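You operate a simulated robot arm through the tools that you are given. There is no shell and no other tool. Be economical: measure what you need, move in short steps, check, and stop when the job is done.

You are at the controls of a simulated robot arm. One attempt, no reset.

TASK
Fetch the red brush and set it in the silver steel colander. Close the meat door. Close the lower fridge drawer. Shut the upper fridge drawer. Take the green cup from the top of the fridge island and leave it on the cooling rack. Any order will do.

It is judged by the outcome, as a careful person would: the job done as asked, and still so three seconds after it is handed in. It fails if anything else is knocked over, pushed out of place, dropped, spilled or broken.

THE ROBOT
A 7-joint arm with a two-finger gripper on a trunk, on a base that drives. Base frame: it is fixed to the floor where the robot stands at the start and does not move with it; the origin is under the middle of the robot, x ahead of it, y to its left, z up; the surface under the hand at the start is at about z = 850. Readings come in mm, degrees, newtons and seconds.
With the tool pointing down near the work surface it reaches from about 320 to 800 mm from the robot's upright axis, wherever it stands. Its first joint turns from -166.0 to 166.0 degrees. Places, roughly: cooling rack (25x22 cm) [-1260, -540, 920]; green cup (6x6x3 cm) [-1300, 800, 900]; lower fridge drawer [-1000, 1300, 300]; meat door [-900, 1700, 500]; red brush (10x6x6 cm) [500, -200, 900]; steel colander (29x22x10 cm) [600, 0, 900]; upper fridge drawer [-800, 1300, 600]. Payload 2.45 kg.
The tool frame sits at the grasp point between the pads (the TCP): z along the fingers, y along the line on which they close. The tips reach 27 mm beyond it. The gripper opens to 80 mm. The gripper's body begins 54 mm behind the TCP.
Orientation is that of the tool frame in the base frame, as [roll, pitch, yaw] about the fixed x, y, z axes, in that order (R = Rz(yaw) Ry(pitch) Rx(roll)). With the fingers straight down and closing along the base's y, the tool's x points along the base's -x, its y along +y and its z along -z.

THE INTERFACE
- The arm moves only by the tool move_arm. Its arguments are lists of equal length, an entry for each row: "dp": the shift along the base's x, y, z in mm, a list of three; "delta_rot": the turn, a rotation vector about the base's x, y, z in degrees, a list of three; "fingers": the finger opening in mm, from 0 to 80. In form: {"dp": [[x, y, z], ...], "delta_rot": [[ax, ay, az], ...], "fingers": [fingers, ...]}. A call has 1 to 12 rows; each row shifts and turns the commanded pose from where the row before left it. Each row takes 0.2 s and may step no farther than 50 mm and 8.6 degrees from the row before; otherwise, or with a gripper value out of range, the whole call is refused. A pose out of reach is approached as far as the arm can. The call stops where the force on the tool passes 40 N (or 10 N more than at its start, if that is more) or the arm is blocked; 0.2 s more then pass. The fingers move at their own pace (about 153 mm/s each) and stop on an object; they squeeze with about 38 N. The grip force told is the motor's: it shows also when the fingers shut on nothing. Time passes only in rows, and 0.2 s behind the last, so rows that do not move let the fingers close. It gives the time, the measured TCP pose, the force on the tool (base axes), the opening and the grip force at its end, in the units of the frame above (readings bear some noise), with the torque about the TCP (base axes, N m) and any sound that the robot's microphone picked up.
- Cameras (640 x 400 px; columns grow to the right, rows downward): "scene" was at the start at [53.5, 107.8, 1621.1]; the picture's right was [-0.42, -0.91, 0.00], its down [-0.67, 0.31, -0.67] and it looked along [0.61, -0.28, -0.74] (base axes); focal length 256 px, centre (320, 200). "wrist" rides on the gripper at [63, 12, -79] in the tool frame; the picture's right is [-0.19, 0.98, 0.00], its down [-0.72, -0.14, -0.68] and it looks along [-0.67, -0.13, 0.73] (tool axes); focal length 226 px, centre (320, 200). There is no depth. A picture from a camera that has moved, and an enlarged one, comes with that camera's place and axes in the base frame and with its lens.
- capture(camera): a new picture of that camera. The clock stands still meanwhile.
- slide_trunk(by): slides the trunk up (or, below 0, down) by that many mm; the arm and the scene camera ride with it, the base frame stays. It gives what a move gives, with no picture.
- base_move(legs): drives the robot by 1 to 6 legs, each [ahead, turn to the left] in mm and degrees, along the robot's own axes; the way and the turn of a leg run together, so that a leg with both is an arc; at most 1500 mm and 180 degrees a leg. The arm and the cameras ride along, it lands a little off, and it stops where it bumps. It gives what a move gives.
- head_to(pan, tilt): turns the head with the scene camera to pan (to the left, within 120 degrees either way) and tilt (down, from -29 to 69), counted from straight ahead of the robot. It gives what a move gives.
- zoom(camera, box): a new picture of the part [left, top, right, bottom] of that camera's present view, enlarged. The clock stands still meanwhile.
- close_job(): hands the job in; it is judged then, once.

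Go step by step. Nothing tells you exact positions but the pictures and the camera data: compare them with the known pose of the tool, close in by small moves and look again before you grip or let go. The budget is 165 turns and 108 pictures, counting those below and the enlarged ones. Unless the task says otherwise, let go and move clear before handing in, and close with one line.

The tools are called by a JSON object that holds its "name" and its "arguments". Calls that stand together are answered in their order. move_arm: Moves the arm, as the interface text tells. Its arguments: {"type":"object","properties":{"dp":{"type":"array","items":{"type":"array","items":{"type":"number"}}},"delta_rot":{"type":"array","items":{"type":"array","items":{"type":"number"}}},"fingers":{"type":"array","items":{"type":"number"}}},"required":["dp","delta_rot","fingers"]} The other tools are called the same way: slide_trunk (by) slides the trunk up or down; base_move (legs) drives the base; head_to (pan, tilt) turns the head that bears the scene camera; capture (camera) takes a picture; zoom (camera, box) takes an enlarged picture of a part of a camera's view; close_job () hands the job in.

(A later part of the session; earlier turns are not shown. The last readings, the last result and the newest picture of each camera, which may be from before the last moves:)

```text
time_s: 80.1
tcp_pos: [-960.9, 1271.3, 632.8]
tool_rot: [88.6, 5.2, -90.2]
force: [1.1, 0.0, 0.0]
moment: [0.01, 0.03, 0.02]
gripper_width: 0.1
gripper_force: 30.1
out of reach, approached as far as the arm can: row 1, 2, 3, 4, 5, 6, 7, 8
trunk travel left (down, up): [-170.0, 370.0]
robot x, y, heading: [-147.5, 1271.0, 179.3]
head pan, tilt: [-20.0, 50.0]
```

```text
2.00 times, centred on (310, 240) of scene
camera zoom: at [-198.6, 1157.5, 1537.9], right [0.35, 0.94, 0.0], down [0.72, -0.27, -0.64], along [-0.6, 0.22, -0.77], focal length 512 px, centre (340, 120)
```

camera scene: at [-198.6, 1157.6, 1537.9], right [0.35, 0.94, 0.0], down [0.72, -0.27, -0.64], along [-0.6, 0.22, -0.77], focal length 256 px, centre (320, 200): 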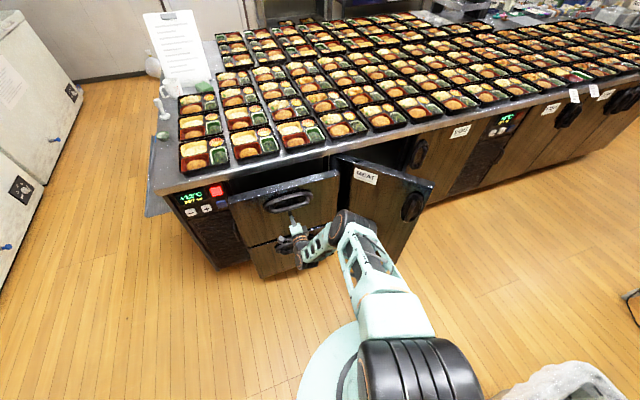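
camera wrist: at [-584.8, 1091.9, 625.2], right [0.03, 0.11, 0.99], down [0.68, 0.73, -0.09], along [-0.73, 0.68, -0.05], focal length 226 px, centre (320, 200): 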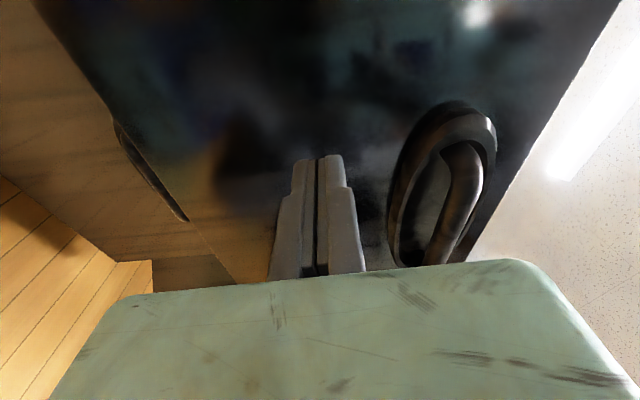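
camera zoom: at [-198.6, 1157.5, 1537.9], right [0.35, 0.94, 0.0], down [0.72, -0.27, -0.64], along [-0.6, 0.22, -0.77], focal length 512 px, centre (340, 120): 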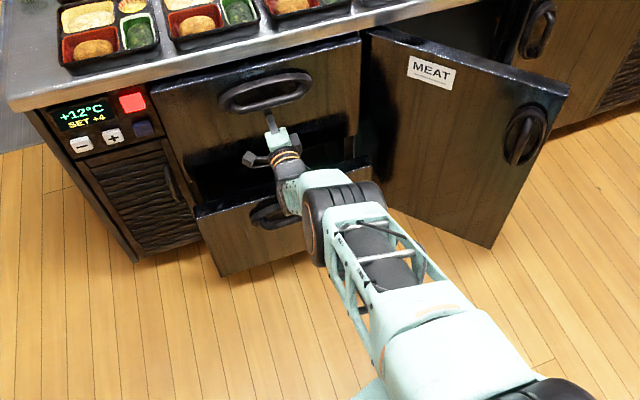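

The arm is at its reach limit. I'll pull the arm back, drive the base 110 mm ahead, and resume.

{"name": "move_arm", "arguments": {"dp": [[40, 0, -7], [50, 0, -8], [50, 0, 0]], "delta_rot": [[0, 0, 0], [0, 0, 0], [0, 0, 0]], "fingers": [0, 0, 0]}}

{"name": "base_move", "arguments": {"legs": [[110, 0]]}}

{"name": "move_arm", "arguments": {"dp": [[-20, 0, 0], [-10, 0, 0], [-6, 0, 0], [-6, 0, 0], [-6, 0, 0], [-6, 0, 0], [-6, 0, 0], [-6, 0, 0], [-6, 0, 0]], "delta_rot": [[0, 0, 0], [0, 0, 0], [0, 0, 0], [0, 0, 0], [0, 0, 0], [0, 0, 0], [0, 0, 0], [0, 0, 0], [0, 0, 0]], "fingers": [0, 0, 0, 0, 0, 0, 0, 0, 0]}}

{"name": "capture", "arguments": {"camera": "scene"}}

```text
refused: row 2 steps farther than a row can; nothing moved
```

```text
time_s: 81.1
tcp_pos: [-994.1, 1271.7, 630.2]
tool_rot: [88.0, 5.1, -90.3]
force: [18.9, -0.3, 11.4]
moment: [0.0, -0.03, -0.02]
gripper_width: 0.2
gripper_force: 30.1
trunk travel left (down, up): [-170.0, 370.0]
robot x, y, heading: [-184.4, 1270.0, 179.7]
head pan, tilt: [-20.0, 50.0]
stopped in leg 1: the force on the tool passed its limit at 194 N (the readings are from after the stop); the commanded pose is now the measured one
```

```text
time_s: 83.1
tcp_pos: [-994.3, 1271.2, 628.9]
tool_rot: [88.0, 5.1, -90.3]
force: [29.7, 0.9, 4.8]
moment: [-0.03, -0.19, 0.01]
gripper_width: 0.0
gripper_force: 29.9
out of reach, approached as far as the arm can: row 1, 2, 3, 4, 5, 6, 7, 8, 9
trunk travel left (down, up): [-170.0, 370.0]
robot x, y, heading: [-186.1, 1270.9, 179.6]
head pan, tilt: [-20.0, 50.0]
```

```text
72 pictures are left
camera scene: at [-235.3, 1157.9, 1538.0], right [0.35, 0.94, 0.0], down [0.72, -0.27, -0.64], along [-0.6, 0.22, -0.77], focal length 256 px, centre (320, 200)
```

scene: 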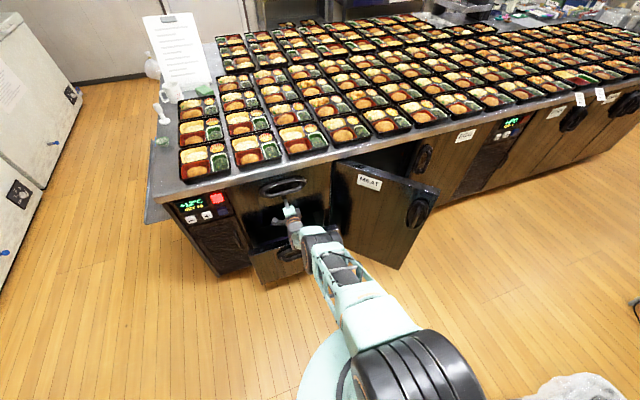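

The drawer is against its stop (force spike). I'll pull back and check the closure.

{"name": "move_arm", "arguments": {"dp": [[25, 0, 0], [30, 0, 0], [30, 0, 0], [30, 0, 0], [30, 0, 0]], "delta_rot": [[0, 0, 0], [0, 0, 0], [0, 0, 0], [0, 0, 0], [0, 0, 0]], "fingers": [0, 0, 0, 0, 0]}}

{"name": "zoom", "arguments": {"camera": "scene", "box": [150, 140, 470, 340]}}

{"name": "capture", "arguments": {"camera": "wrist"}}

```text
time_s: 84.3
tcp_pos: [-852.7, 1270.3, 628.8]
tool_rot: [88.1, 5.2, -90.3]
force: [-0.3, 0.3, 0.3]
moment: [-0.01, 0.02, 0.0]
gripper_width: 0.0
gripper_force: 29.6
trunk travel left (down, up): [-170.0, 370.0]
robot x, y, heading: [-180.9, 1270.2, 179.6]
head pan, tilt: [-20.0, 50.0]
```

```text
2.00 times, centred on (310, 240) of scene
camera zoom: at [-237.8, 1157.8, 1537.9], right [0.35, 0.94, 0.0], down [0.72, -0.27, -0.64], along [-0.6, 0.22, -0.77], focal length 512 px, centre (340, 120)
```

zoom: 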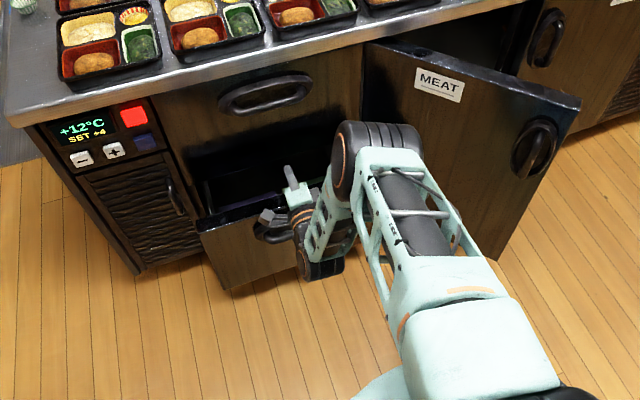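

```text
70 pictures are left
camera wrist: at [-773.7, 1204.5, 634.9], right [0.03, 0.1, 0.99], down [0.68, 0.73, -0.1], along [-0.73, 0.68, -0.05], focal length 226 px, centre (320, 200)
```

wrist: 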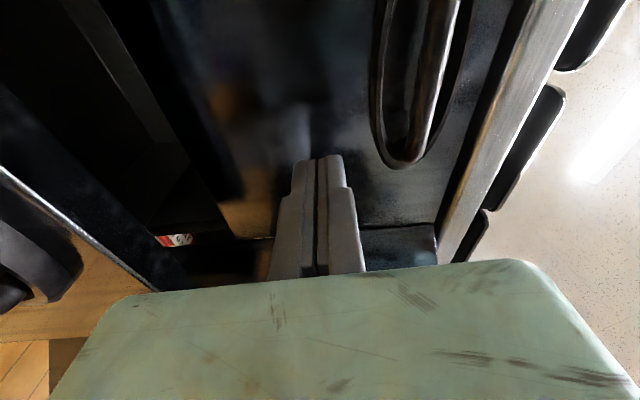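

The upper drawer is flush. Next is the lower drawer: its front is near x ≈ -880, z 100–470. I'll retract and lower the tool.

{"name": "move_arm", "arguments": {"dp": [[45, 0, 0], [45, 0, 0]], "delta_rot": [[0, 0, 0], [0, 0, 0]], "fingers": [0, 0]}}

{"name": "slide_trunk", "arguments": {"by": -165}}

{"name": "capture", "arguments": {"camera": "wrist"}}

{"name": "capture", "arguments": {"camera": "scene"}}

```text
time_s: 84.9
tcp_pos: [-761.7, 1268.4, 626.6]
tool_rot: [88.1, 5.1, -90.3]
force: [-0.6, 0.0, 0.6]
moment: [-0.03, 0.0, 0.03]
gripper_width: 0.0
gripper_force: 29.6
trunk travel left (down, up): [-170.0, 370.0]
robot x, y, heading: [-186.3, 1272.9, 179.7]
head pan, tilt: [-20.0, 50.0]
```

```text
time_s: 86.7
tcp_pos: [-762.5, 1267.2, 460.6]
tool_rot: [88.1, 5.2, -90.3]
force: [-0.4, 0.8, -0.1]
moment: [-0.01, 0.01, 0.0]
gripper_width: 0.0
gripper_force: 30.0
trunk travel left (down, up): [-5.0, 535.0]
robot x, y, heading: [-186.9, 1269.5, 179.5]
head pan, tilt: [-20.0, 50.0]
```

```text
69 pictures are left
camera wrist: at [-683.0, 1201.9, 467.3], right [0.03, 0.11, 0.99], down [0.68, 0.73, -0.1], along [-0.73, 0.68, -0.05], focal length 226 px, centre (320, 200)
```

wrist: 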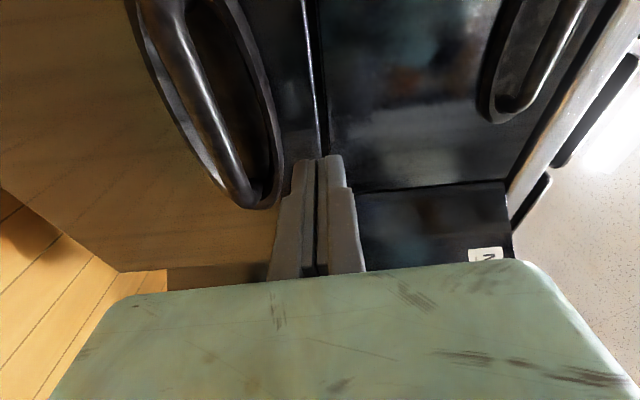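

```text
68 pictures are left
camera scene: at [-237.7, 1157.9, 1373.0], right [0.35, 0.94, 0.0], down [0.72, -0.27, -0.64], along [-0.6, 0.22, -0.77], focal length 256 px, centre (320, 200)
```

scene: 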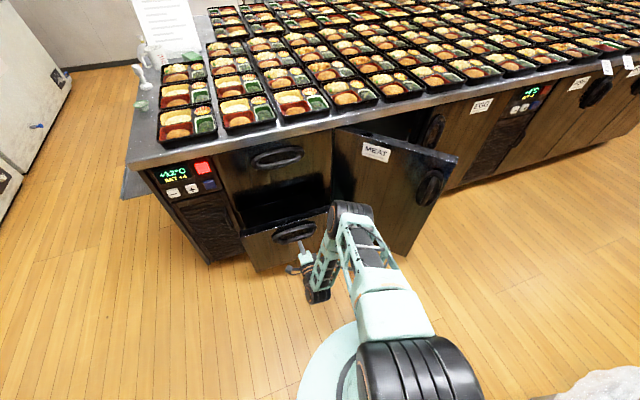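

The drawer's handle sits at z ≈ 400. I'll go down past it with some margin to z ≈ 310.

{"name": "move_arm", "arguments": {"dp": [[15, 0, -10], [0, 0, -30], [0, 0, -30], [0, 0, -30], [0, 0, -30], [0, 0, -20]], "delta_rot": [[0, 0, 0], [0, 0, 0], [0, 0, 0], [0, 0, 0], [0, 0, 0], [0, 0, 0]], "fingers": [0, 0, 0, 0, 0, 0]}}

{"name": "capture", "arguments": {"camera": "wrist"}}

```text
time_s: 88.1
tcp_pos: [-748.8, 1265.2, 382.0]
tool_rot: [88.2, 5.1, -90.3]
force: [-0.1, 0.5, -0.4]
moment: [-0.01, -0.02, 0.01]
gripper_width: 0.0
gripper_force: 30.5
out of reach, approached as far as the arm can: row 4, 5, 6
trunk travel left (down, up): [-5.0, 535.0]
robot x, y, heading: [-183.8, 1269.8, 179.7]
head pan, tilt: [-20.0, 50.0]
```

```text
67 pictures are left
camera wrist: at [-669.3, 1199.9, 388.5], right [0.03, 0.11, 0.99], down [0.68, 0.73, -0.1], along [-0.73, 0.68, -0.05], focal length 226 px, centre (320, 200)
```

wrist: 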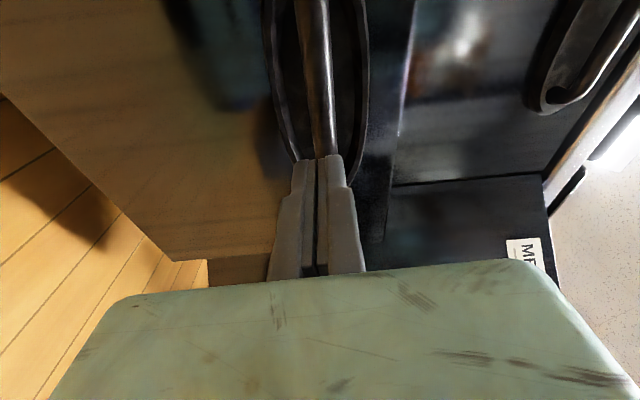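

Horizontal reach bottoms out at z ≈ 382, level with the handle, so I'll shift sideways past the handle and push on the bare panel there.

{"name": "move_arm", "arguments": {"dp": [[0, 45, 0], [0, 45, 0], [0, 45, 0], [0, 0, 0]], "delta_rot": [[0, 0, 0], [0, 0, 0], [0, 0, 0], [0, 0, 0]], "fingers": [0, 0, 0, 0]}}

{"name": "capture", "arguments": {"camera": "wrist"}}

{"name": "capture", "arguments": {"camera": "scene"}}

```text
time_s: 89.1
tcp_pos: [-748.8, 1403.5, 383.6]
tool_rot: [88.1, 5.1, -90.3]
force: [-0.5, -0.4, -0.2]
moment: [0.0, 0.02, -0.03]
gripper_width: 0.0
gripper_force: 29.5
trunk travel left (down, up): [-5.0, 535.0]
robot x, y, heading: [-187.5, 1270.8, 179.7]
head pan, tilt: [-20.0, 50.0]
```

```text
66 pictures are left
camera wrist: at [-669.8, 1337.8, 389.1], right [0.03, 0.11, 0.99], down [0.68, 0.73, -0.1], along [-0.73, 0.68, -0.05], focal length 226 px, centre (320, 200)
```

wrist: 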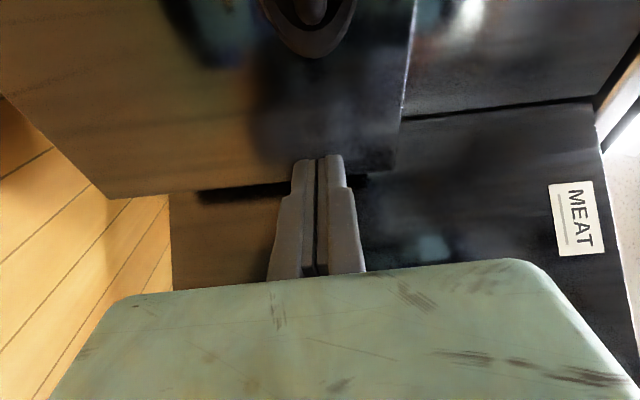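

```text
65 pictures are left
camera scene: at [-237.7, 1157.9, 1372.9], right [0.35, 0.94, 0.0], down [0.72, -0.27, -0.64], along [-0.6, 0.22, -0.77], focal length 256 px, centre (320, 200)
```

scene: 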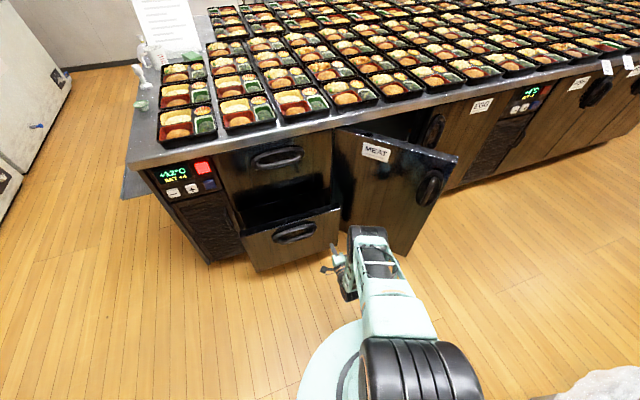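

{"name": "move_arm", "arguments": {"dp": [[-30, 20, 0], [-30, 0, 0], [-30, 0, 0], [-20, 0, 0], [-20, 0, 0], [-20, 0, 0], [-20, 0, 0], [-20, 0, 0], [-20, 0, 0]], "delta_rot": [[0, 0, 0], [0, 0, 0], [0, 0, 0], [0, 0, 0], [0, 0, 0], [0, 0, 0], [0, 0, 0], [0, 0, 0], [0, 0, 0]], "fingers": [0, 0, 0, 0, 0, 0, 0, 0, 0]}}

{"name": "capture", "arguments": {"camera": "scene"}}

```text
time_s: 91.1
tcp_pos: [-882.7, 1425.3, 414.7]
tool_rot: [88.1, 5.1, -90.3]
force: [0.1, 0.2, 0.7]
moment: [0.02, -0.02, -0.04]
gripper_width: 0.1
gripper_force: 30.3
out of reach, approached as far as the arm can: row 2, 3, 4, 5, 6, 7, 8, 9
trunk travel left (down, up): [-5.0, 535.0]
robot x, y, heading: [-186.0, 1272.9, 179.7]
head pan, tilt: [-20.0, 50.0]
```

```text
64 pictures are left
camera scene: at [-237.8, 1157.9, 1372.9], right [0.35, 0.94, 0.0], down [0.72, -0.27, -0.64], along [-0.6, 0.22, -0.77], focal length 256 px, centre (320, 200)
```

scene: 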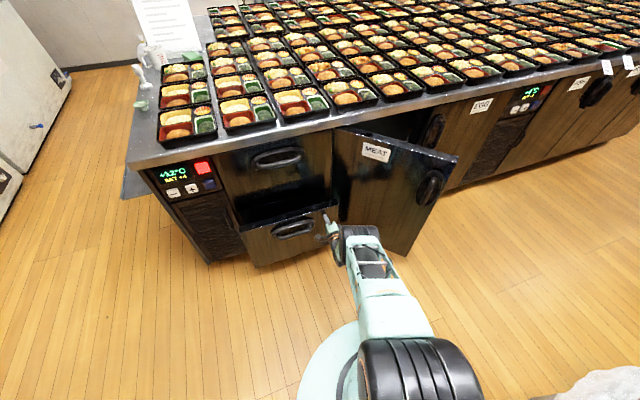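

It is pushing but at the arm's limit, so I'll use the base to carry it further.

{"name": "base_move", "arguments": {"legs": [[85, 0]]}}

{"name": "capture", "arguments": {"camera": "scene"}}

```text
time_s: 92.2
tcp_pos: [-967.5, 1425.4, 413.6]
tool_rot: [88.1, 5.1, -90.1]
force: [0.7, 0.3, 0.5]
moment: [-0.03, 0.0, 0.0]
gripper_width: 0.2
gripper_force: 29.6
trunk travel left (down, up): [-5.0, 535.0]
robot x, y, heading: [-270.5, 1269.2, 179.7]
head pan, tilt: [-20.0, 50.0]
```

```text
63 pictures are left
camera scene: at [-322.1, 1158.4, 1372.9], right [0.35, 0.94, 0.0], down [0.72, -0.27, -0.64], along [-0.6, 0.22, -0.77], focal length 256 px, centre (320, 200)
```

scene: 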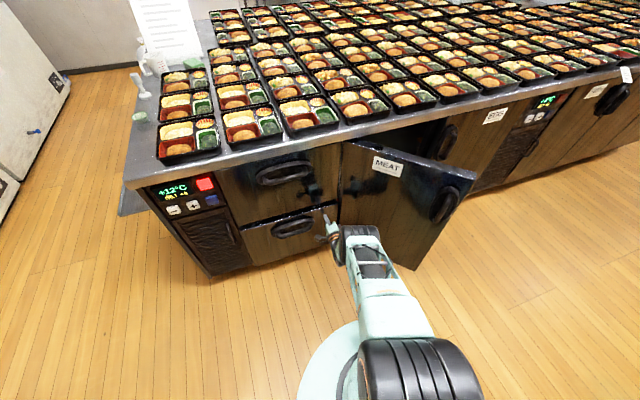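

About 25 mm remain, so two short drives.

{"name": "base_move", "arguments": {"legs": [[18, 0]]}}

{"name": "base_move", "arguments": {"legs": [[14, 0]]}}

{"name": "zoom", "arguments": {"camera": "scene", "box": [150, 120, 470, 320]}}

```text
time_s: 93.0
tcp_pos: [-984.2, 1425.3, 414.2]
tool_rot: [88.1, 5.0, -90.3]
force: [0.2, -0.2, -0.6]
moment: [-0.02, 0.01, -0.02]
gripper_width: 0.0
gripper_force: 29.8
trunk travel left (down, up): [-5.0, 535.0]
robot x, y, heading: [-286.6, 1271.8, 179.6]
head pan, tilt: [-20.0, 50.0]
```

```text
time_s: 93.8
tcp_pos: [-993.8, 1425.8, 412.8]
tool_rot: [87.9, 5.2, -90.1]
force: [2.6, 0.7, 1.0]
moment: [0.01, -0.01, -0.01]
gripper_width: 0.0
gripper_force: 30.3
trunk travel left (down, up): [-5.0, 535.0]
robot x, y, heading: [-298.9, 1273.5, 179.9]
head pan, tilt: [-20.0, 50.0]
stopped in leg 1: the force on the tool passed its limit at 62 N (the readings are from after the stop); the commanded pose is now the measured one
```

```text
2.00 times, centred on (310, 220) of scene
camera zoom: at [-350.5, 1158.5, 1372.9], right [0.35, 0.94, 0.0], down [0.72, -0.27, -0.64], along [-0.6, 0.22, -0.77], focal length 512 px, centre (340, 160)
```

zoom: 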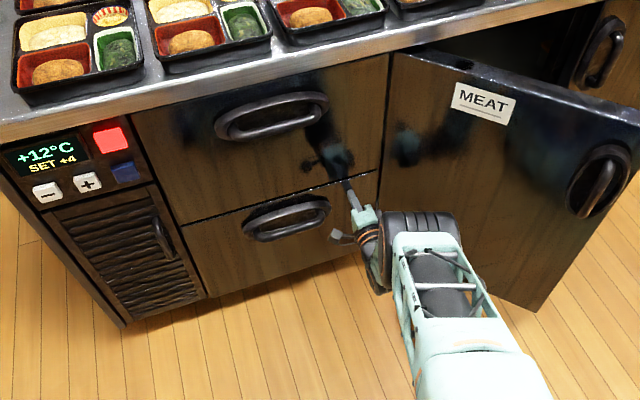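

The lower drawer is closed at the same depth as the upper. Next comes the meat door: I'll back off, retract the arm, raise the trunk a bit and turn toward the door.

{"name": "base_move", "arguments": {"legs": [[-100, 0]]}}

{"name": "move_arm", "arguments": {"dp": [[30, 0, 0], [40, -10, 0], [40, -20, 0], [40, -20, 0]], "delta_rot": [[0, 0, 0], [0, 0, 0], [0, 0, 0], [0, 0, 0]], "fingers": [0, 0, 0, 0]}}

{"name": "slide_trunk", "arguments": {"by": 150}}

{"name": "base_move", "arguments": {"legs": [[0, -32]]}}

{"name": "head_to", "arguments": {"pan": 0, "tilt": 50}}

{"name": "capture", "arguments": {"camera": "scene"}}

```text
time_s: 95.0
tcp_pos: [-893.5, 1424.3, 412.6]
tool_rot: [87.9, 5.2, -90.2]
force: [-0.8, -0.7, 0.1]
moment: [0.0, -0.02, 0.03]
gripper_width: 0.0
gripper_force: 29.7
trunk travel left (down, up): [-5.0, 535.0]
robot x, y, heading: [-196.1, 1267.5, 179.7]
head pan, tilt: [-20.0, 50.0]
```

```text
time_s: 96.0
tcp_pos: [-745.3, 1370.7, 411.4]
tool_rot: [87.8, 5.1, -90.2]
force: [-0.4, 0.9, 0.0]
moment: [0.01, 0.02, 0.04]
gripper_width: 0.0
gripper_force: 30.2
trunk travel left (down, up): [-5.0, 535.0]
robot x, y, heading: [-195.4, 1270.9, 179.9]
head pan, tilt: [-20.0, 50.0]
```

```text
time_s: 97.7
tcp_pos: [-746.1, 1372.3, 561.2]
tool_rot: [88.0, 5.1, -90.0]
force: [0.9, -0.4, -0.1]
moment: [0.0, -0.02, -0.01]
gripper_width: 0.0
gripper_force: 29.6
trunk travel left (down, up): [-155.0, 385.0]
robot x, y, heading: [-199.1, 1268.8, 179.7]
head pan, tilt: [-20.0, 50.0]
```

```text
time_s: 99.8
tcp_pos: [-602.9, 1654.2, 560.4]
tool_rot: [88.0, 5.1, -123.0]
force: [-0.3, -0.4, -0.6]
moment: [0.02, -0.01, 0.0]
gripper_width: 0.1
gripper_force: 29.7
trunk travel left (down, up): [-155.0, 385.0]
robot x, y, heading: [-196.9, 1269.0, 146.6]
head pan, tilt: [-20.0, 50.0]
```

```text
time_s: 100.6
tcp_pos: [-602.3, 1653.2, 560.0]
tool_rot: [88.0, 5.1, -123.1]
force: [0.5, 0.5, -0.3]
moment: [-0.03, -0.01, -0.01]
gripper_width: 0.0
gripper_force: 29.6
trunk travel left (down, up): [-155.0, 385.0]
robot x, y, heading: [-198.1, 1268.3, 147.2]
head pan, tilt: [0.0, 50.0]
```

```text
61 pictures are left
camera scene: at [-321.9, 1186.0, 1522.9], right [0.55, 0.84, 0.0], down [0.64, -0.42, -0.64], along [-0.54, 0.35, -0.77], focal length 256 px, centre (320, 200)
```

scene: 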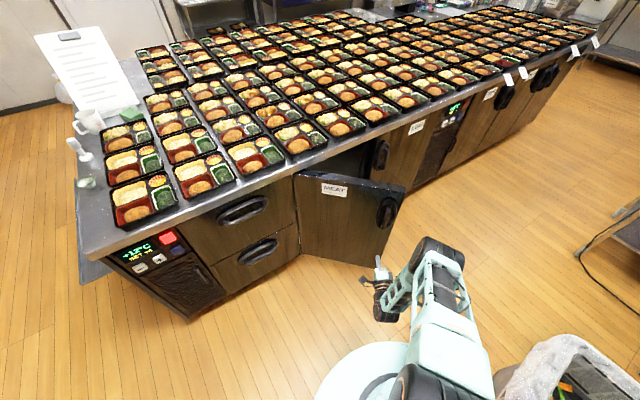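

The door stands at about 45°, with its hinge near [-985, 1510]. I'll drive forward 160 mm to first contact and then push along -x with the arm.

{"name": "base_move", "arguments": {"legs": [[160, 0]]}}

{"name": "capture", "arguments": {"camera": "scene"}}

```text
time_s: 102.0
tcp_pos: [-738.8, 1741.5, 561.1]
tool_rot: [88.0, 5.2, -123.0]
force: [-0.3, -0.3, 0.3]
moment: [0.02, 0.03, 0.02]
gripper_width: 0.0
gripper_force: 30.1
trunk travel left (down, up): [-155.0, 385.0]
robot x, y, heading: [-334.2, 1361.1, 146.9]
head pan, tilt: [0.0, 50.0]
```

```text
60 pictures are left
camera scene: at [-457.3, 1274.7, 1522.9], right [0.55, 0.84, 0.0], down [0.64, -0.42, -0.64], along [-0.54, 0.35, -0.77], focal length 256 px, centre (320, 200)
```

scene: 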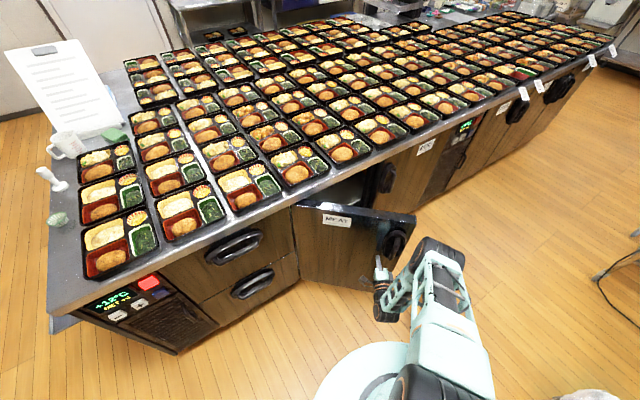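

{"name": "move_arm", "arguments": {"dp": [[-25, -3, 0], [-25, -3, 0], [-25, -3, 0], [-25, -3, 0], [-25, -3, 0], [-25, -3, 0], [-25, -3, 0], [-25, -3, 0]], "delta_rot": [[0, 0, 0], [0, 0, 0], [0, 0, 0], [0, 0, 0], [0, 0, 0], [0, 0, 0], [0, 0, 0], [0, 0, 0]], "fingers": [0, 0, 0, 0, 0, 0, 0, 0]}}

{"name": "capture", "arguments": {"camera": "scene"}}

```text
time_s: 103.8
tcp_pos: [-939.7, 1717.4, 562.0]
tool_rot: [88.0, 5.0, -123.0]
force: [-0.1, 0.4, -0.1]
moment: [-0.03, 0.0, 0.01]
gripper_width: 0.1
gripper_force: 29.2
trunk travel left (down, up): [-155.0, 385.0]
robot x, y, heading: [-332.5, 1359.8, 146.9]
head pan, tilt: [0.0, 50.0]
```

```text
59 pictures are left
camera scene: at [-457.4, 1274.7, 1522.9], right [0.55, 0.84, 0.0], down [0.64, -0.42, -0.64], along [-0.54, 0.35, -0.77], focal length 256 px, centre (320, 200)
```

scene: 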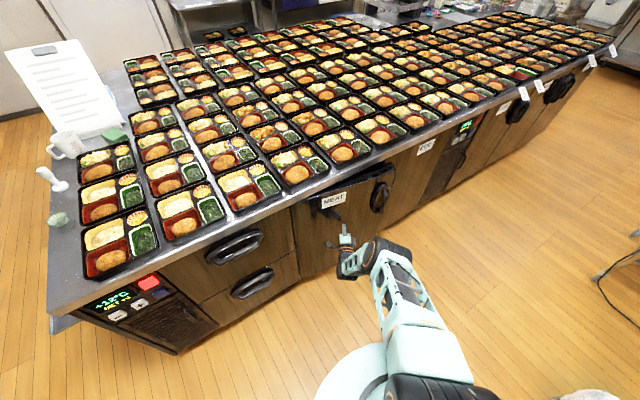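

Nearly shut. I'll keep pushing gently.

{"name": "move_arm", "arguments": {"dp": [[-15, 0, 0], [-12, 0, 0], [-8, 0, 0], [-8, 0, 0], [-6, 0, 0], [-6, 0, 0], [-6, 0, 0], [-6, 0, 0]], "delta_rot": [[0, 0, 0], [0, 0, 0], [0, 0, 0], [0, 0, 0], [0, 0, 0], [0, 0, 0], [0, 0, 0], [0, 0, 0]], "fingers": [0, 0, 0, 0, 0, 0, 0, 0]}}

{"name": "zoom", "arguments": {"camera": "scene", "box": [180, 120, 500, 320]}}

```text
time_s: 105.6
tcp_pos: [-976.6, 1719.1, 569.7]
tool_rot: [88.0, 5.1, -123.1]
force: [-0.3, 0.1, 0.4]
moment: [0.02, 0.01, -0.04]
gripper_width: 0.0
gripper_force: 30.1
out of reach, approached as far as the arm can: row 2, 4, 5, 6, 7, 8
trunk travel left (down, up): [-155.0, 385.0]
robot x, y, heading: [-334.2, 1359.1, 146.9]
head pan, tilt: [0.0, 50.0]
```

```text
2.00 times, centred on (340, 220) of scene
camera zoom: at [-457.6, 1274.6, 1522.9], right [0.55, 0.84, 0.0], down [0.64, -0.42, -0.64], along [-0.54, 0.35, -0.77], focal length 512 px, centre (280, 160)
```

zoom: 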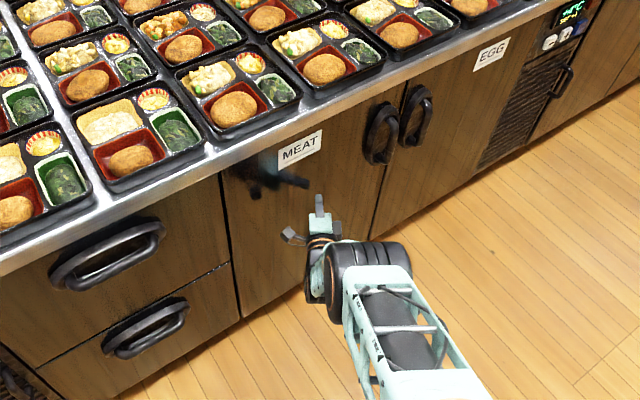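

A last bit remains; I'll drive the base forward slightly until the force stops it.

{"name": "base_move", "arguments": {"legs": [[20, 0]]}}

{"name": "base_move", "arguments": {"legs": [[15, 0]]}}

{"name": "zoom", "arguments": {"camera": "scene", "box": [180, 120, 500, 320]}}

```text
time_s: 106.5
tcp_pos: [-991.1, 1728.7, 567.5]
tool_rot: [87.9, 5.0, -122.9]
force: [0.5, -0.6, 0.3]
moment: [-0.02, -0.04, -0.03]
gripper_width: 0.0
gripper_force: 29.6
trunk travel left (down, up): [-155.0, 385.0]
robot x, y, heading: [-347.5, 1370.0, 146.6]
head pan, tilt: [0.0, 50.0]
stopped in leg 1: the force on the tool passed its limit at 104 N (the readings are from after the stop); the commanded pose is now the measured one
```

```text
time_s: 107.3
tcp_pos: [-991.0, 1730.9, 564.3]
tool_rot: [88.2, 5.0, -123.2]
force: [3.9, 0.0, 1.6]
moment: [-0.02, 0.05, 0.04]
gripper_width: 0.0
gripper_force: 29.4
trunk travel left (down, up): [-155.0, 385.0]
robot x, y, heading: [-354.5, 1370.2, 146.8]
head pan, tilt: [0.0, 50.0]
stopped in leg 1: the force on the tool passed its limit at 70 N (the readings are from after the stop); the commanded pose is now the measured one
```

```text
2.00 times, centred on (340, 220) of scene
camera zoom: at [-476.6, 1287.3, 1522.8], right [0.55, 0.84, 0.0], down [0.64, -0.42, -0.64], along [-0.54, 0.35, -0.77], focal length 512 px, centre (280, 160)
```

zoom: 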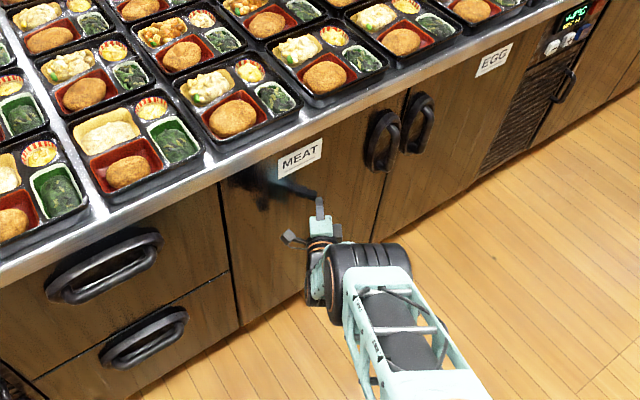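

All three closures look flush. I'll back away, raise the arm to a tool-down carry pose, and drive round to the island's end for the green cup.

{"name": "base_move", "arguments": {"legs": [[-170, 0]]}}

{"name": "slide_trunk", "arguments": {"by": 95}}

{"name": "move_arm", "arguments": {"dp": [[8, -5, 40], [8, -5, 40], [8, -5, 40], [8, -5, 40], [8, -5, 40], [5, -3, 40], [5, -3, 40], [5, -3, 40], [5, -3, 40], [5, -3, 40], [5, -3, 40]], "delta_rot": [[-4.46, -6.86, 0], [-4.46, -6.86, 0], [-4.46, -6.86, 0], [-4.46, -6.86, 0], [-4.46, -6.86, 0], [-4.46, -6.86, 0], [-4.46, -6.86, 0], [-4.46, -6.86, 0], [-4.46, -6.86, 0], [-4.46, -6.86, 0], [-4.46, -6.86, 0]], "fingers": [0, 0, 0, 0, 0, 0, 0, 0, 0, 0, 0]}}

{"name": "capture", "arguments": {"camera": "scene"}}

```text
time_s: 108.7
tcp_pos: [-849.0, 1641.1, 564.7]
tool_rot: [88.1, 5.0, -123.4]
force: [0.0, 0.6, -0.6]
moment: [0.01, 0.04, -0.04]
gripper_width: 0.0
gripper_force: 29.9
trunk travel left (down, up): [-155.0, 385.0]
robot x, y, heading: [-213.2, 1280.7, 146.6]
head pan, tilt: [0.0, 50.0]
```

```text
time_s: 110.0
tcp_pos: [-849.4, 1641.2, 659.8]
tool_rot: [88.2, 5.1, -123.5]
force: [-0.4, -0.6, -0.3]
moment: [0.0, -0.01, 0.0]
gripper_width: 0.0
gripper_force: 30.1
trunk travel left (down, up): [-250.0, 290.0]
robot x, y, heading: [-212.5, 1280.1, 146.5]
head pan, tilt: [0.0, 50.0]
```

```text
time_s: 112.4
tcp_pos: [-781.6, 1598.7, 1103.8]
tool_rot: [178.3, 0.5, -118.1]
force: [-0.5, -0.9, 0.3]
moment: [-0.01, -0.02, 0.02]
gripper_width: 0.0
gripper_force: 30.0
trunk travel left (down, up): [-250.0, 290.0]
robot x, y, heading: [-207.2, 1283.2, 146.5]
head pan, tilt: [0.0, 50.0]
```

```text
56 pictures are left
camera scene: at [-337.0, 1195.8, 1617.9], right [0.55, 0.83, 0.0], down [0.64, -0.42, -0.64], along [-0.54, 0.35, -0.77], focal length 256 px, centre (320, 200)
```

scene: 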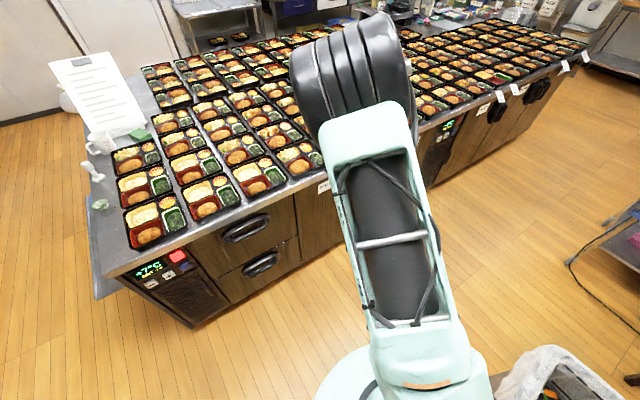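

{"name": "move_arm", "arguments": {"dp": [[0, 0, 40], [0, 0, 40]], "delta_rot": [[0, 0, 0], [0, 0, 0]], "fingers": [0, 0]}}

{"name": "base_move", "arguments": {"legs": [[0, 123.5], [1075, 0], [0, -90]]}}

{"name": "head_to", "arguments": {"pan": -20, "tilt": 40}}

{"name": "capture", "arguments": {"camera": "scene"}}

```text
time_s: 113.0
tcp_pos: [-778.6, 1598.3, 1182.3]
tool_rot: [178.3, 0.4, -118.1]
force: [0.1, 1.4, -0.6]
moment: [0.0, 0.02, 0.03]
gripper_width: 0.3
gripper_force: 30.2
trunk travel left (down, up): [-250.0, 290.0]
robot x, y, heading: [-214.0, 1280.8, 146.3]
head pan, tilt: [0.0, 50.0]
```

```text
time_s: 125.3
tcp_pos: [-223.6, -480.1, 1182.6]
tool_rot: [178.3, -0.1, -4.7]
force: [2.6, -1.5, -0.1]
moment: [0.01, 0.11, 0.04]
gripper_width: 0.0
gripper_force: 30.1
trunk travel left (down, up): [-250.0, 290.0]
robot x, y, heading: [-155.8, 164.8, -100.7]
head pan, tilt: [0.0, 50.0]
stopped in leg 3: the force on the tool passed its limit at 70 N (the readings are from after the stop); the commanded pose is now the measured one
```

```text
time_s: 126.2
tcp_pos: [-223.6, -482.0, 1182.2]
tool_rot: [178.4, -0.2, -4.8]
force: [5.0, -1.0, 0.4]
moment: [0.1, 0.34, 0.09]
gripper_width: 0.1
gripper_force: 29.6
trunk travel left (down, up): [-250.0, 290.0]
robot x, y, heading: [-159.0, 170.0, -101.0]
head pan, tilt: [-20.0, 40.0]
```

```text
55 pictures are left
camera scene: at [-58.0, 85.8, 1632.0], right [-0.86, 0.51, 0.0], down [0.33, 0.55, -0.77], along [-0.39, -0.66, -0.64], focal length 256 px, centre (320, 200)
```

scene: 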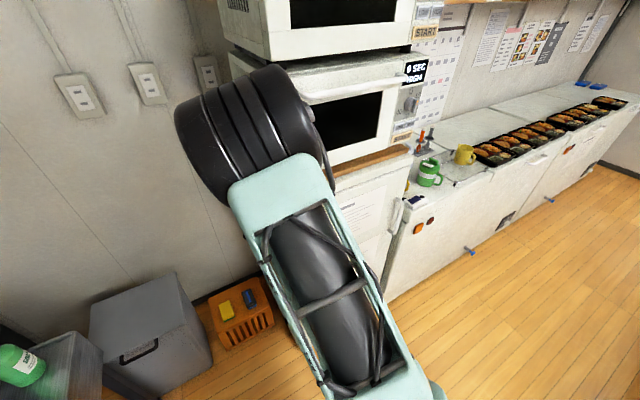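

The hand touched the lower microwave while turning, because I cut that turn too close. I'll ease away in the opposite direction and check it.

{"name": "base_move", "arguments": {"legs": [[0, 11], [-280, 0]]}}

{"name": "head_to", "arguments": {"pan": -35, "tilt": 25}}

{"name": "capture", "arguments": {"camera": "scene"}}

```text
time_s: 128.9
tcp_pos: [-99.9, -186.8, 1182.4]
tool_rot: [178.3, -0.1, 6.4]
force: [-0.4, 0.8, 0.8]
moment: [-0.02, 0.0, 0.02]
gripper_width: 0.0
gripper_force: 30.0
trunk travel left (down, up): [-250.0, 290.0]
robot x, y, heading: [-158.2, 458.5, -89.3]
head pan, tilt: [-20.0, 40.0]
```

```text
time_s: 129.7
tcp_pos: [-100.5, -187.7, 1182.0]
tool_rot: [178.3, -0.1, 6.3]
force: [-0.2, -0.5, -0.1]
moment: [0.0, 0.0, -0.02]
gripper_width: 0.0
gripper_force: 29.8
trunk travel left (down, up): [-250.0, 290.0]
robot x, y, heading: [-158.9, 461.9, -89.5]
head pan, tilt: [-35.0, 25.0]
```

```text
54 pictures are left
camera scene: at [-70.8, 405.5, 1655.3], right [-0.82, 0.57, 0.0], down [0.24, 0.35, -0.91], along [-0.52, -0.74, -0.42], focal length 256 px, centre (320, 200)
```

scene: 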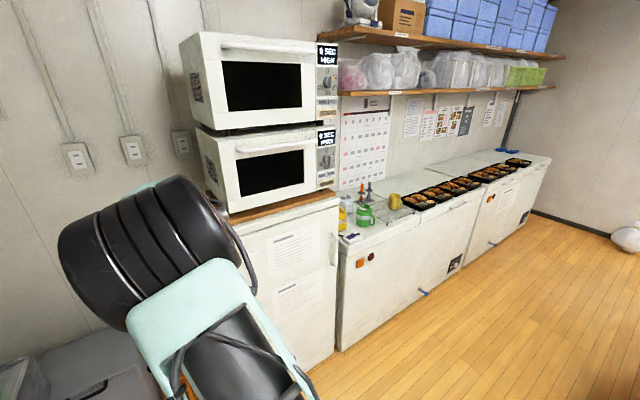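

The microwaves are still squarely stacked. I'll continue with a wider route to the island's end.

{"name": "base_move", "arguments": {"legs": [[0, -70.5], [760, 0], [0, -20], [360, 0]]}}

{"name": "head_to", "arguments": {"pan": -90, "tilt": 45}}

{"name": "capture", "arguments": {"camera": "scene"}}

```text
time_s: 139.9
tcp_pos: [-1868.8, 180.8, 1181.9]
tool_rot: [178.3, -0.1, -85.4]
force: [-0.3, 1.1, 0.2]
moment: [0.0, 0.0, -0.01]
gripper_width: 0.0
gripper_force: 30.2
trunk travel left (down, up): [-250.0, 290.0]
robot x, y, heading: [-1219.4, 221.0, 178.6]
head pan, tilt: [-35.0, 25.0]
```

```text
time_s: 141.2
tcp_pos: [-1867.9, 180.1, 1182.8]
tool_rot: [178.3, -0.1, -85.4]
force: [-0.5, -0.6, -0.1]
moment: [0.02, -0.01, 0.01]
gripper_width: 0.3
gripper_force: 29.4
trunk travel left (down, up): [-250.0, 290.0]
robot x, y, heading: [-1218.3, 220.5, 178.8]
head pan, tilt: [-90.0, 45.0]
```

```text
53 pictures are left
camera scene: at [-1199.4, 161.5, 1624.8], right [1.0, -0.02, 0.0], down [-0.02, -0.71, -0.71], along [0.02, 0.71, -0.71], focal length 256 px, centre (320, 200)
```

scene: 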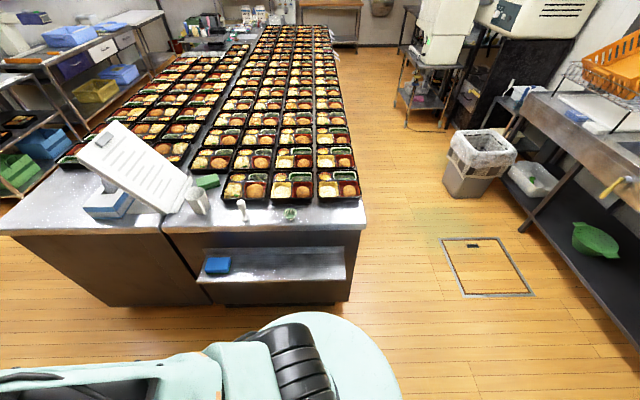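

{"name": "zoom", "arguments": {"camera": "scene", "box": [180, 160, 380, 285]}}

{"name": "base_move", "arguments": {"legs": [[0, -88.8]]}}

{"name": "capture", "arguments": {"camera": "wrist"}}

```text
3.20 times, centred on (280, 222) of scene
camera zoom: at [-1199.4, 161.5, 1624.8], right [1.0, -0.02, 0.0], down [-0.02, -0.71, -0.71], along [0.02, 0.71, -0.71], focal length 819 px, centre (448, 128)
```

zoom: 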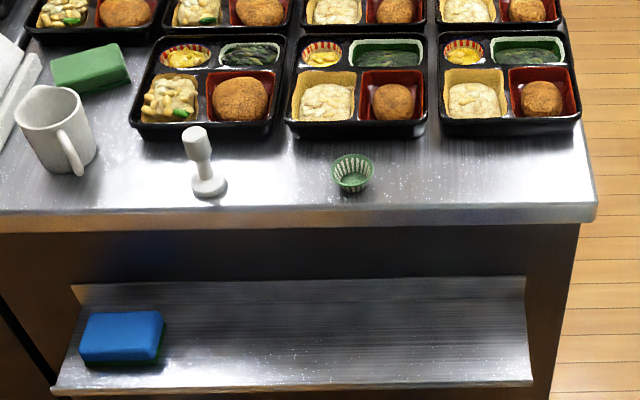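

```text
time_s: 145.5
tcp_pos: [-1264.7, 868.9, 1181.6]
tool_rot: [178.3, 0.0, -174.7]
force: [0.4, -0.1, 0.3]
moment: [0.02, 0.01, 0.0]
gripper_width: 0.3
gripper_force: 29.5
trunk travel left (down, up): [-250.0, 290.0]
robot x, y, heading: [-1220.3, 217.7, 89.3]
head pan, tilt: [-90.0, 45.0]
```

```text
51 pictures are left
camera wrist: at [-1329.7, 871.7, 1263.5], right [0.1, 0.99, 0.03], down [0.73, -0.09, 0.68], along [0.67, -0.05, -0.74], focal length 226 px, centre (320, 200)
```

wrist: 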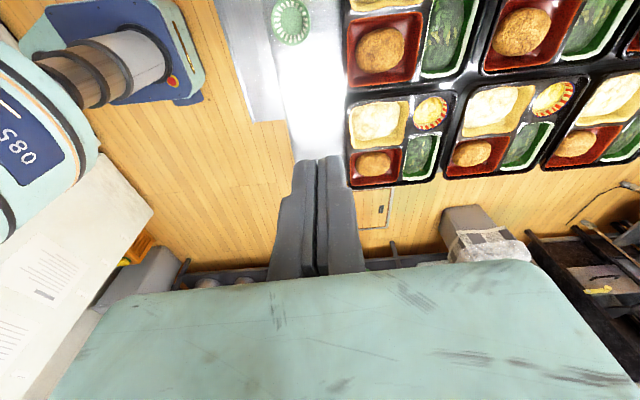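

The green cup is a small paper cup near [-1300, 825]. I'll turn the tool to close along x, level it, and hover above the cup.

{"name": "move_arm", "arguments": {"dp": [[-4, -4, -8], [-4, -4, -8], [-4, -4, -8], [-4, -4, -8], [-4, -4, -8], [-4, -4, -8], [-3, -5, -8], [-3, -5, -8], [-3, -5, -8], [-3, -5, -8], [0, 0, 0]], "delta_rot": [[0, 0, 8.47], [0, 0, 8.47], [0, 0, 8.47], [0, 0, 8.47], [0, 0, 8.47], [0, 0, 8.47], [0, 0, 8.47], [0, 0, 8.47], [0, 0, 8.47], [0, 0, 8.47], [-1.7, 0, 0]], "fingers": [78, 78, 78, 78, 78, 78, 78, 78, 78, 78, 78]}}

{"name": "capture", "arguments": {"camera": "wrist"}}

```text
time_s: 147.9
tcp_pos: [-1302.1, 824.7, 1102.2]
tool_rot: [178.4, -1.9, -89.9]
force: [-0.6, -0.2, 0.2]
moment: [-0.01, 0.01, -0.03]
gripper_width: 78.3
gripper_force: 0.0
trunk travel left (down, up): [-250.0, 290.0]
robot x, y, heading: [-1220.6, 219.2, 89.2]
head pan, tilt: [-90.0, 45.0]
```

```text
50 pictures are left
camera wrist: at [-1312.3, 762.6, 1185.6], right [-0.98, 0.19, 0.02], down [0.16, 0.74, 0.65], along [0.11, 0.64, -0.76], focal length 226 px, centre (320, 200)
```

wrist: 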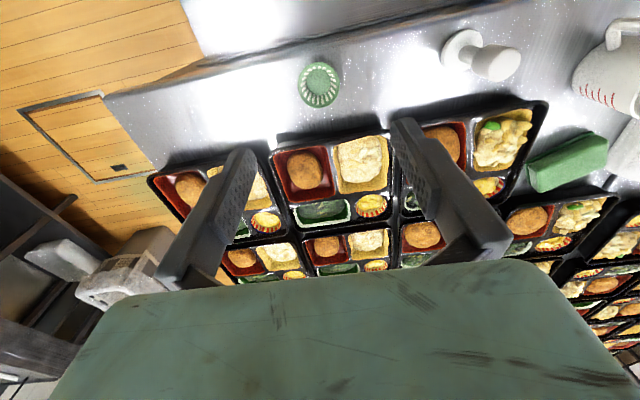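

{"name": "move_arm", "arguments": {"dp": [[-2, 2, -20], [0, 0, -40], [0, 0, -40], [0, 0, 0]], "delta_rot": [[1.9, -1.6, 0], [0, 0, 0], [0, 0, 0], [0, 0, 0]], "fingers": [78, 78, 78, 78]}}

{"name": "capture", "arguments": {"camera": "wrist"}}

```text
time_s: 148.9
tcp_pos: [-1302.9, 829.0, 999.5]
tool_rot: [179.9, 0.1, -90.0]
force: [-0.2, -0.3, 0.5]
moment: [0.01, 0.0, -0.01]
gripper_width: 77.7
gripper_force: 0.0
trunk travel left (down, up): [-250.0, 290.0]
robot x, y, heading: [-1220.2, 221.1, 89.3]
head pan, tilt: [-90.0, 45.0]
```

```text
49 pictures are left
camera wrist: at [-1315.7, 763.2, 1081.2], right [-0.98, 0.19, 0.0], down [0.14, 0.72, 0.68], along [0.13, 0.67, -0.73], focal length 226 px, centre (320, 200)
```

wrist: 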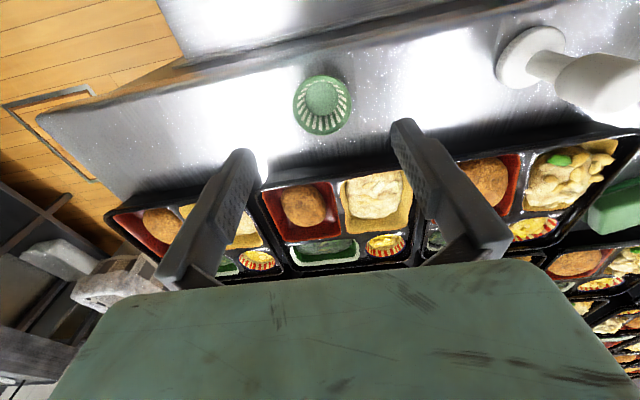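

Triangulating shows the cup is lower than assumed, at about [-1302, 839, 870]. I'll correct, lower further and look again.

{"name": "move_arm", "arguments": {"dp": [[1, 10, -20], [0, 0, -30], [0, 0, -20], [0, 0, 0]], "delta_rot": [[0, 0, 0], [0, 0, 0], [0, 0, 0], [0, 0, 0]], "fingers": [78, 78, 78, 78]}}

{"name": "capture", "arguments": {"camera": "wrist"}}

```text
time_s: 149.9
tcp_pos: [-1303.3, 837.7, 930.8]
tool_rot: [179.9, 0.1, -90.0]
force: [-0.5, -0.4, 0.0]
moment: [-0.01, 0.03, 0.02]
gripper_width: 78.1
gripper_force: 0.1
trunk travel left (down, up): [-250.0, 290.0]
robot x, y, heading: [-1219.7, 220.0, 89.1]
head pan, tilt: [-90.0, 45.0]
```

```text
48 pictures are left
camera wrist: at [-1314.8, 773.6, 1011.4], right [-0.98, 0.19, 0.0], down [0.14, 0.72, 0.68], along [0.13, 0.67, -0.73], focal length 226 px, centre (320, 200)
```

wrist: 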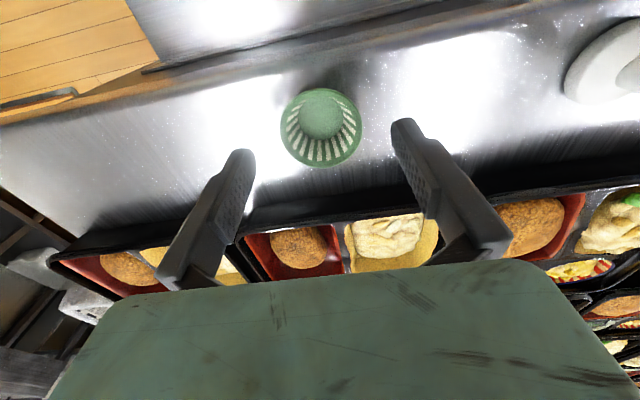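

{"name": "move_arm", "arguments": {"dp": [[0, -2, -20], [0, 0, -12], [0, 0, -8], [0, 0, 0]], "delta_rot": [[0, 0, 0], [0, 0, 0], [0, 0, 0], [0, 0, 0]], "fingers": [78, 78, 78, 78]}}

{"name": "capture", "arguments": {"camera": "wrist"}}

```text
time_s: 150.9
tcp_pos: [-1304.3, 836.4, 891.4]
tool_rot: [179.9, 0.2, -90.0]
force: [1.2, 0.1, -0.2]
moment: [-0.02, 0.0, -0.02]
gripper_width: 78.0
gripper_force: 0.1
trunk travel left (down, up): [-250.0, 290.0]
robot x, y, heading: [-1217.6, 215.8, 89.3]
head pan, tilt: [-90.0, 45.0]
```

```text
47 pictures are left
camera wrist: at [-1315.8, 771.5, 972.5], right [-0.98, 0.19, 0.0], down [0.14, 0.72, 0.68], along [0.13, 0.67, -0.73], focal length 226 px, centre (320, 200)
```

wrist: 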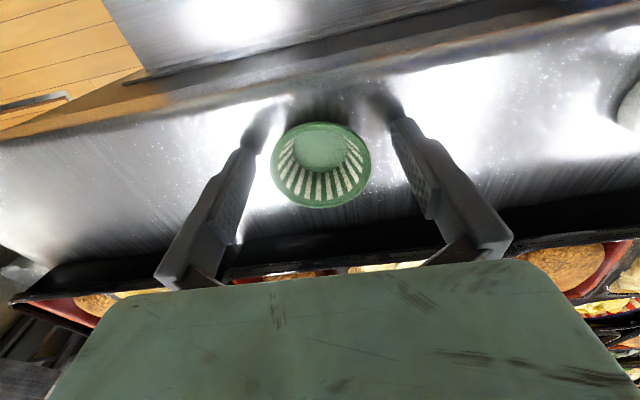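

Centred within a few mm. I'll nudge, lower 4 mm more, and close gently on the cup.

{"name": "move_arm", "arguments": {"dp": [[0, -4, -2], [0, 0, -2], [0, 0, 0], [0, 0, 0], [0, 0, 0]], "delta_rot": [[0, 0, 0], [0, 0, 0], [0, 0, 0], [0, 0, 0], [0, 0, 0]], "fingers": [78, 78, 60, 40, 35]}}

{"name": "capture", "arguments": {"camera": "wrist"}}

```text
time_s: 152.1
tcp_pos: [-1302.8, 832.8, 888.2]
tool_rot: [179.8, 0.1, -90.1]
force: [-0.3, -0.3, -0.4]
moment: [0.01, -0.02, -0.01]
gripper_width: 45.9
gripper_force: 38.2
trunk travel left (down, up): [-250.0, 290.0]
robot x, y, heading: [-1216.9, 220.5, 89.2]
head pan, tilt: [-90.0, 45.0]
```

```text
46 pictures are left
camera wrist: at [-1315.3, 767.2, 968.5], right [-0.98, 0.19, 0.0], down [0.14, 0.72, 0.68], along [0.13, 0.67, -0.73], focal length 226 px, centre (320, 200)
```

wrist: 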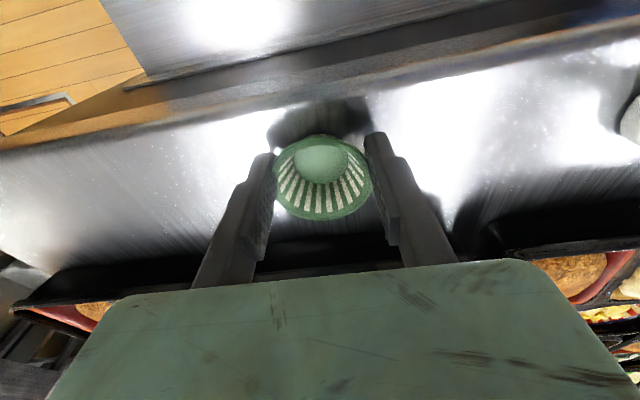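

The cup is gripped at 46 mm. I'll lift.

{"name": "move_arm", "arguments": {"dp": [[0, 0, 20], [0, 0, 30], [0, 0, 40], [0, 0, 50], [0, 0, 50], [0, 0, 50]], "delta_rot": [[0, 0, 0], [0, 0, 0], [0, 0, 0], [0, 0, 0], [0, 0, 0], [0, 0, 0]], "fingers": [35, 35, 35, 35, 35, 35]}}

{"name": "capture", "arguments": {"camera": "wrist"}}

```text
time_s: 153.5
tcp_pos: [-1302.7, 828.8, 1130.7]
tool_rot: [179.9, 0.1, -90.1]
force: [-0.3, 0.3, 0.3]
moment: [0.02, 0.0, 0.0]
gripper_width: 41.5
gripper_force: 37.9
trunk travel left (down, up): [-250.0, 290.0]
robot x, y, heading: [-1218.7, 219.0, 89.2]
head pan, tilt: [-90.0, 45.0]
```

```text
45 pictures are left
camera wrist: at [-1314.5, 764.3, 1211.3], right [-0.98, 0.19, 0.0], down [0.14, 0.72, 0.68], along [0.13, 0.67, -0.73], focal length 226 px, centre (320, 200)
```

wrist: 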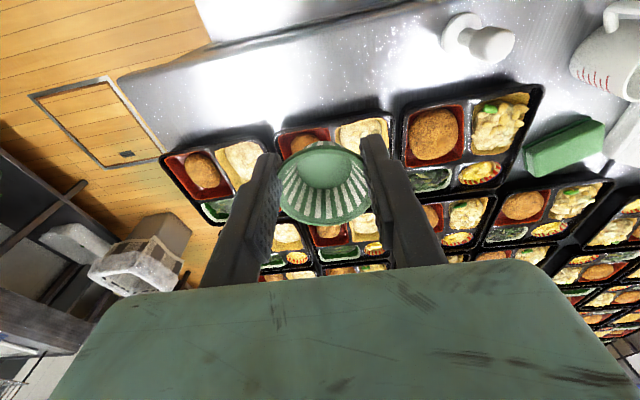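

The width dropped a little on lifting, so I'll check whether the grip is stable.

{"name": "move_arm", "arguments": {"dp": [[0, 0, 0], [0, 0, 0], [0, 0, 0], [0, 0, 0], [0, 0, 0]], "delta_rot": [[0, 0, 0], [0, 0, 0], [0, 0, 0], [0, 0, 0], [0, 0, 0]], "fingers": [35, 35, 35, 35, 35]}}

{"name": "zoom", "arguments": {"camera": "wrist", "box": [200, 100, 440, 270]}}

```text
time_s: 154.7
tcp_pos: [-1302.0, 831.0, 1129.6]
tool_rot: [179.9, 0.1, -90.1]
force: [-0.6, -0.5, 0.2]
moment: [0.01, 0.02, 0.01]
gripper_width: 40.6
gripper_force: 38.1
trunk travel left (down, up): [-250.0, 290.0]
robot x, y, heading: [-1217.8, 218.4, 89.5]
head pan, tilt: [-90.0, 45.0]
```

```text
2.35 times, centred on (320, 185) of wrist
camera zoom: at [-1314.6, 765.1, 1210.4], right [-0.98, 0.19, 0.0], down [0.14, 0.72, 0.68], along [0.13, 0.67, -0.73], focal length 532 px, centre (320, 235)
```

zoom: 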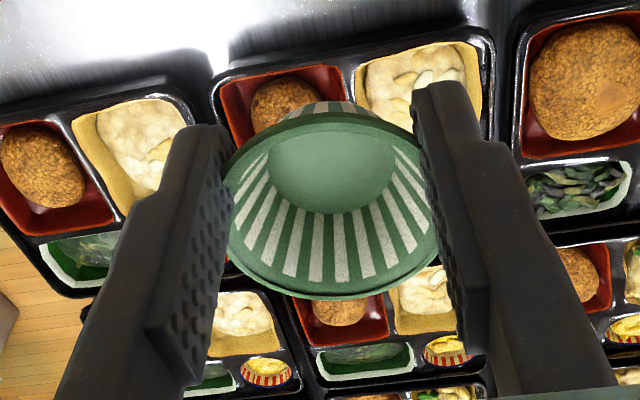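

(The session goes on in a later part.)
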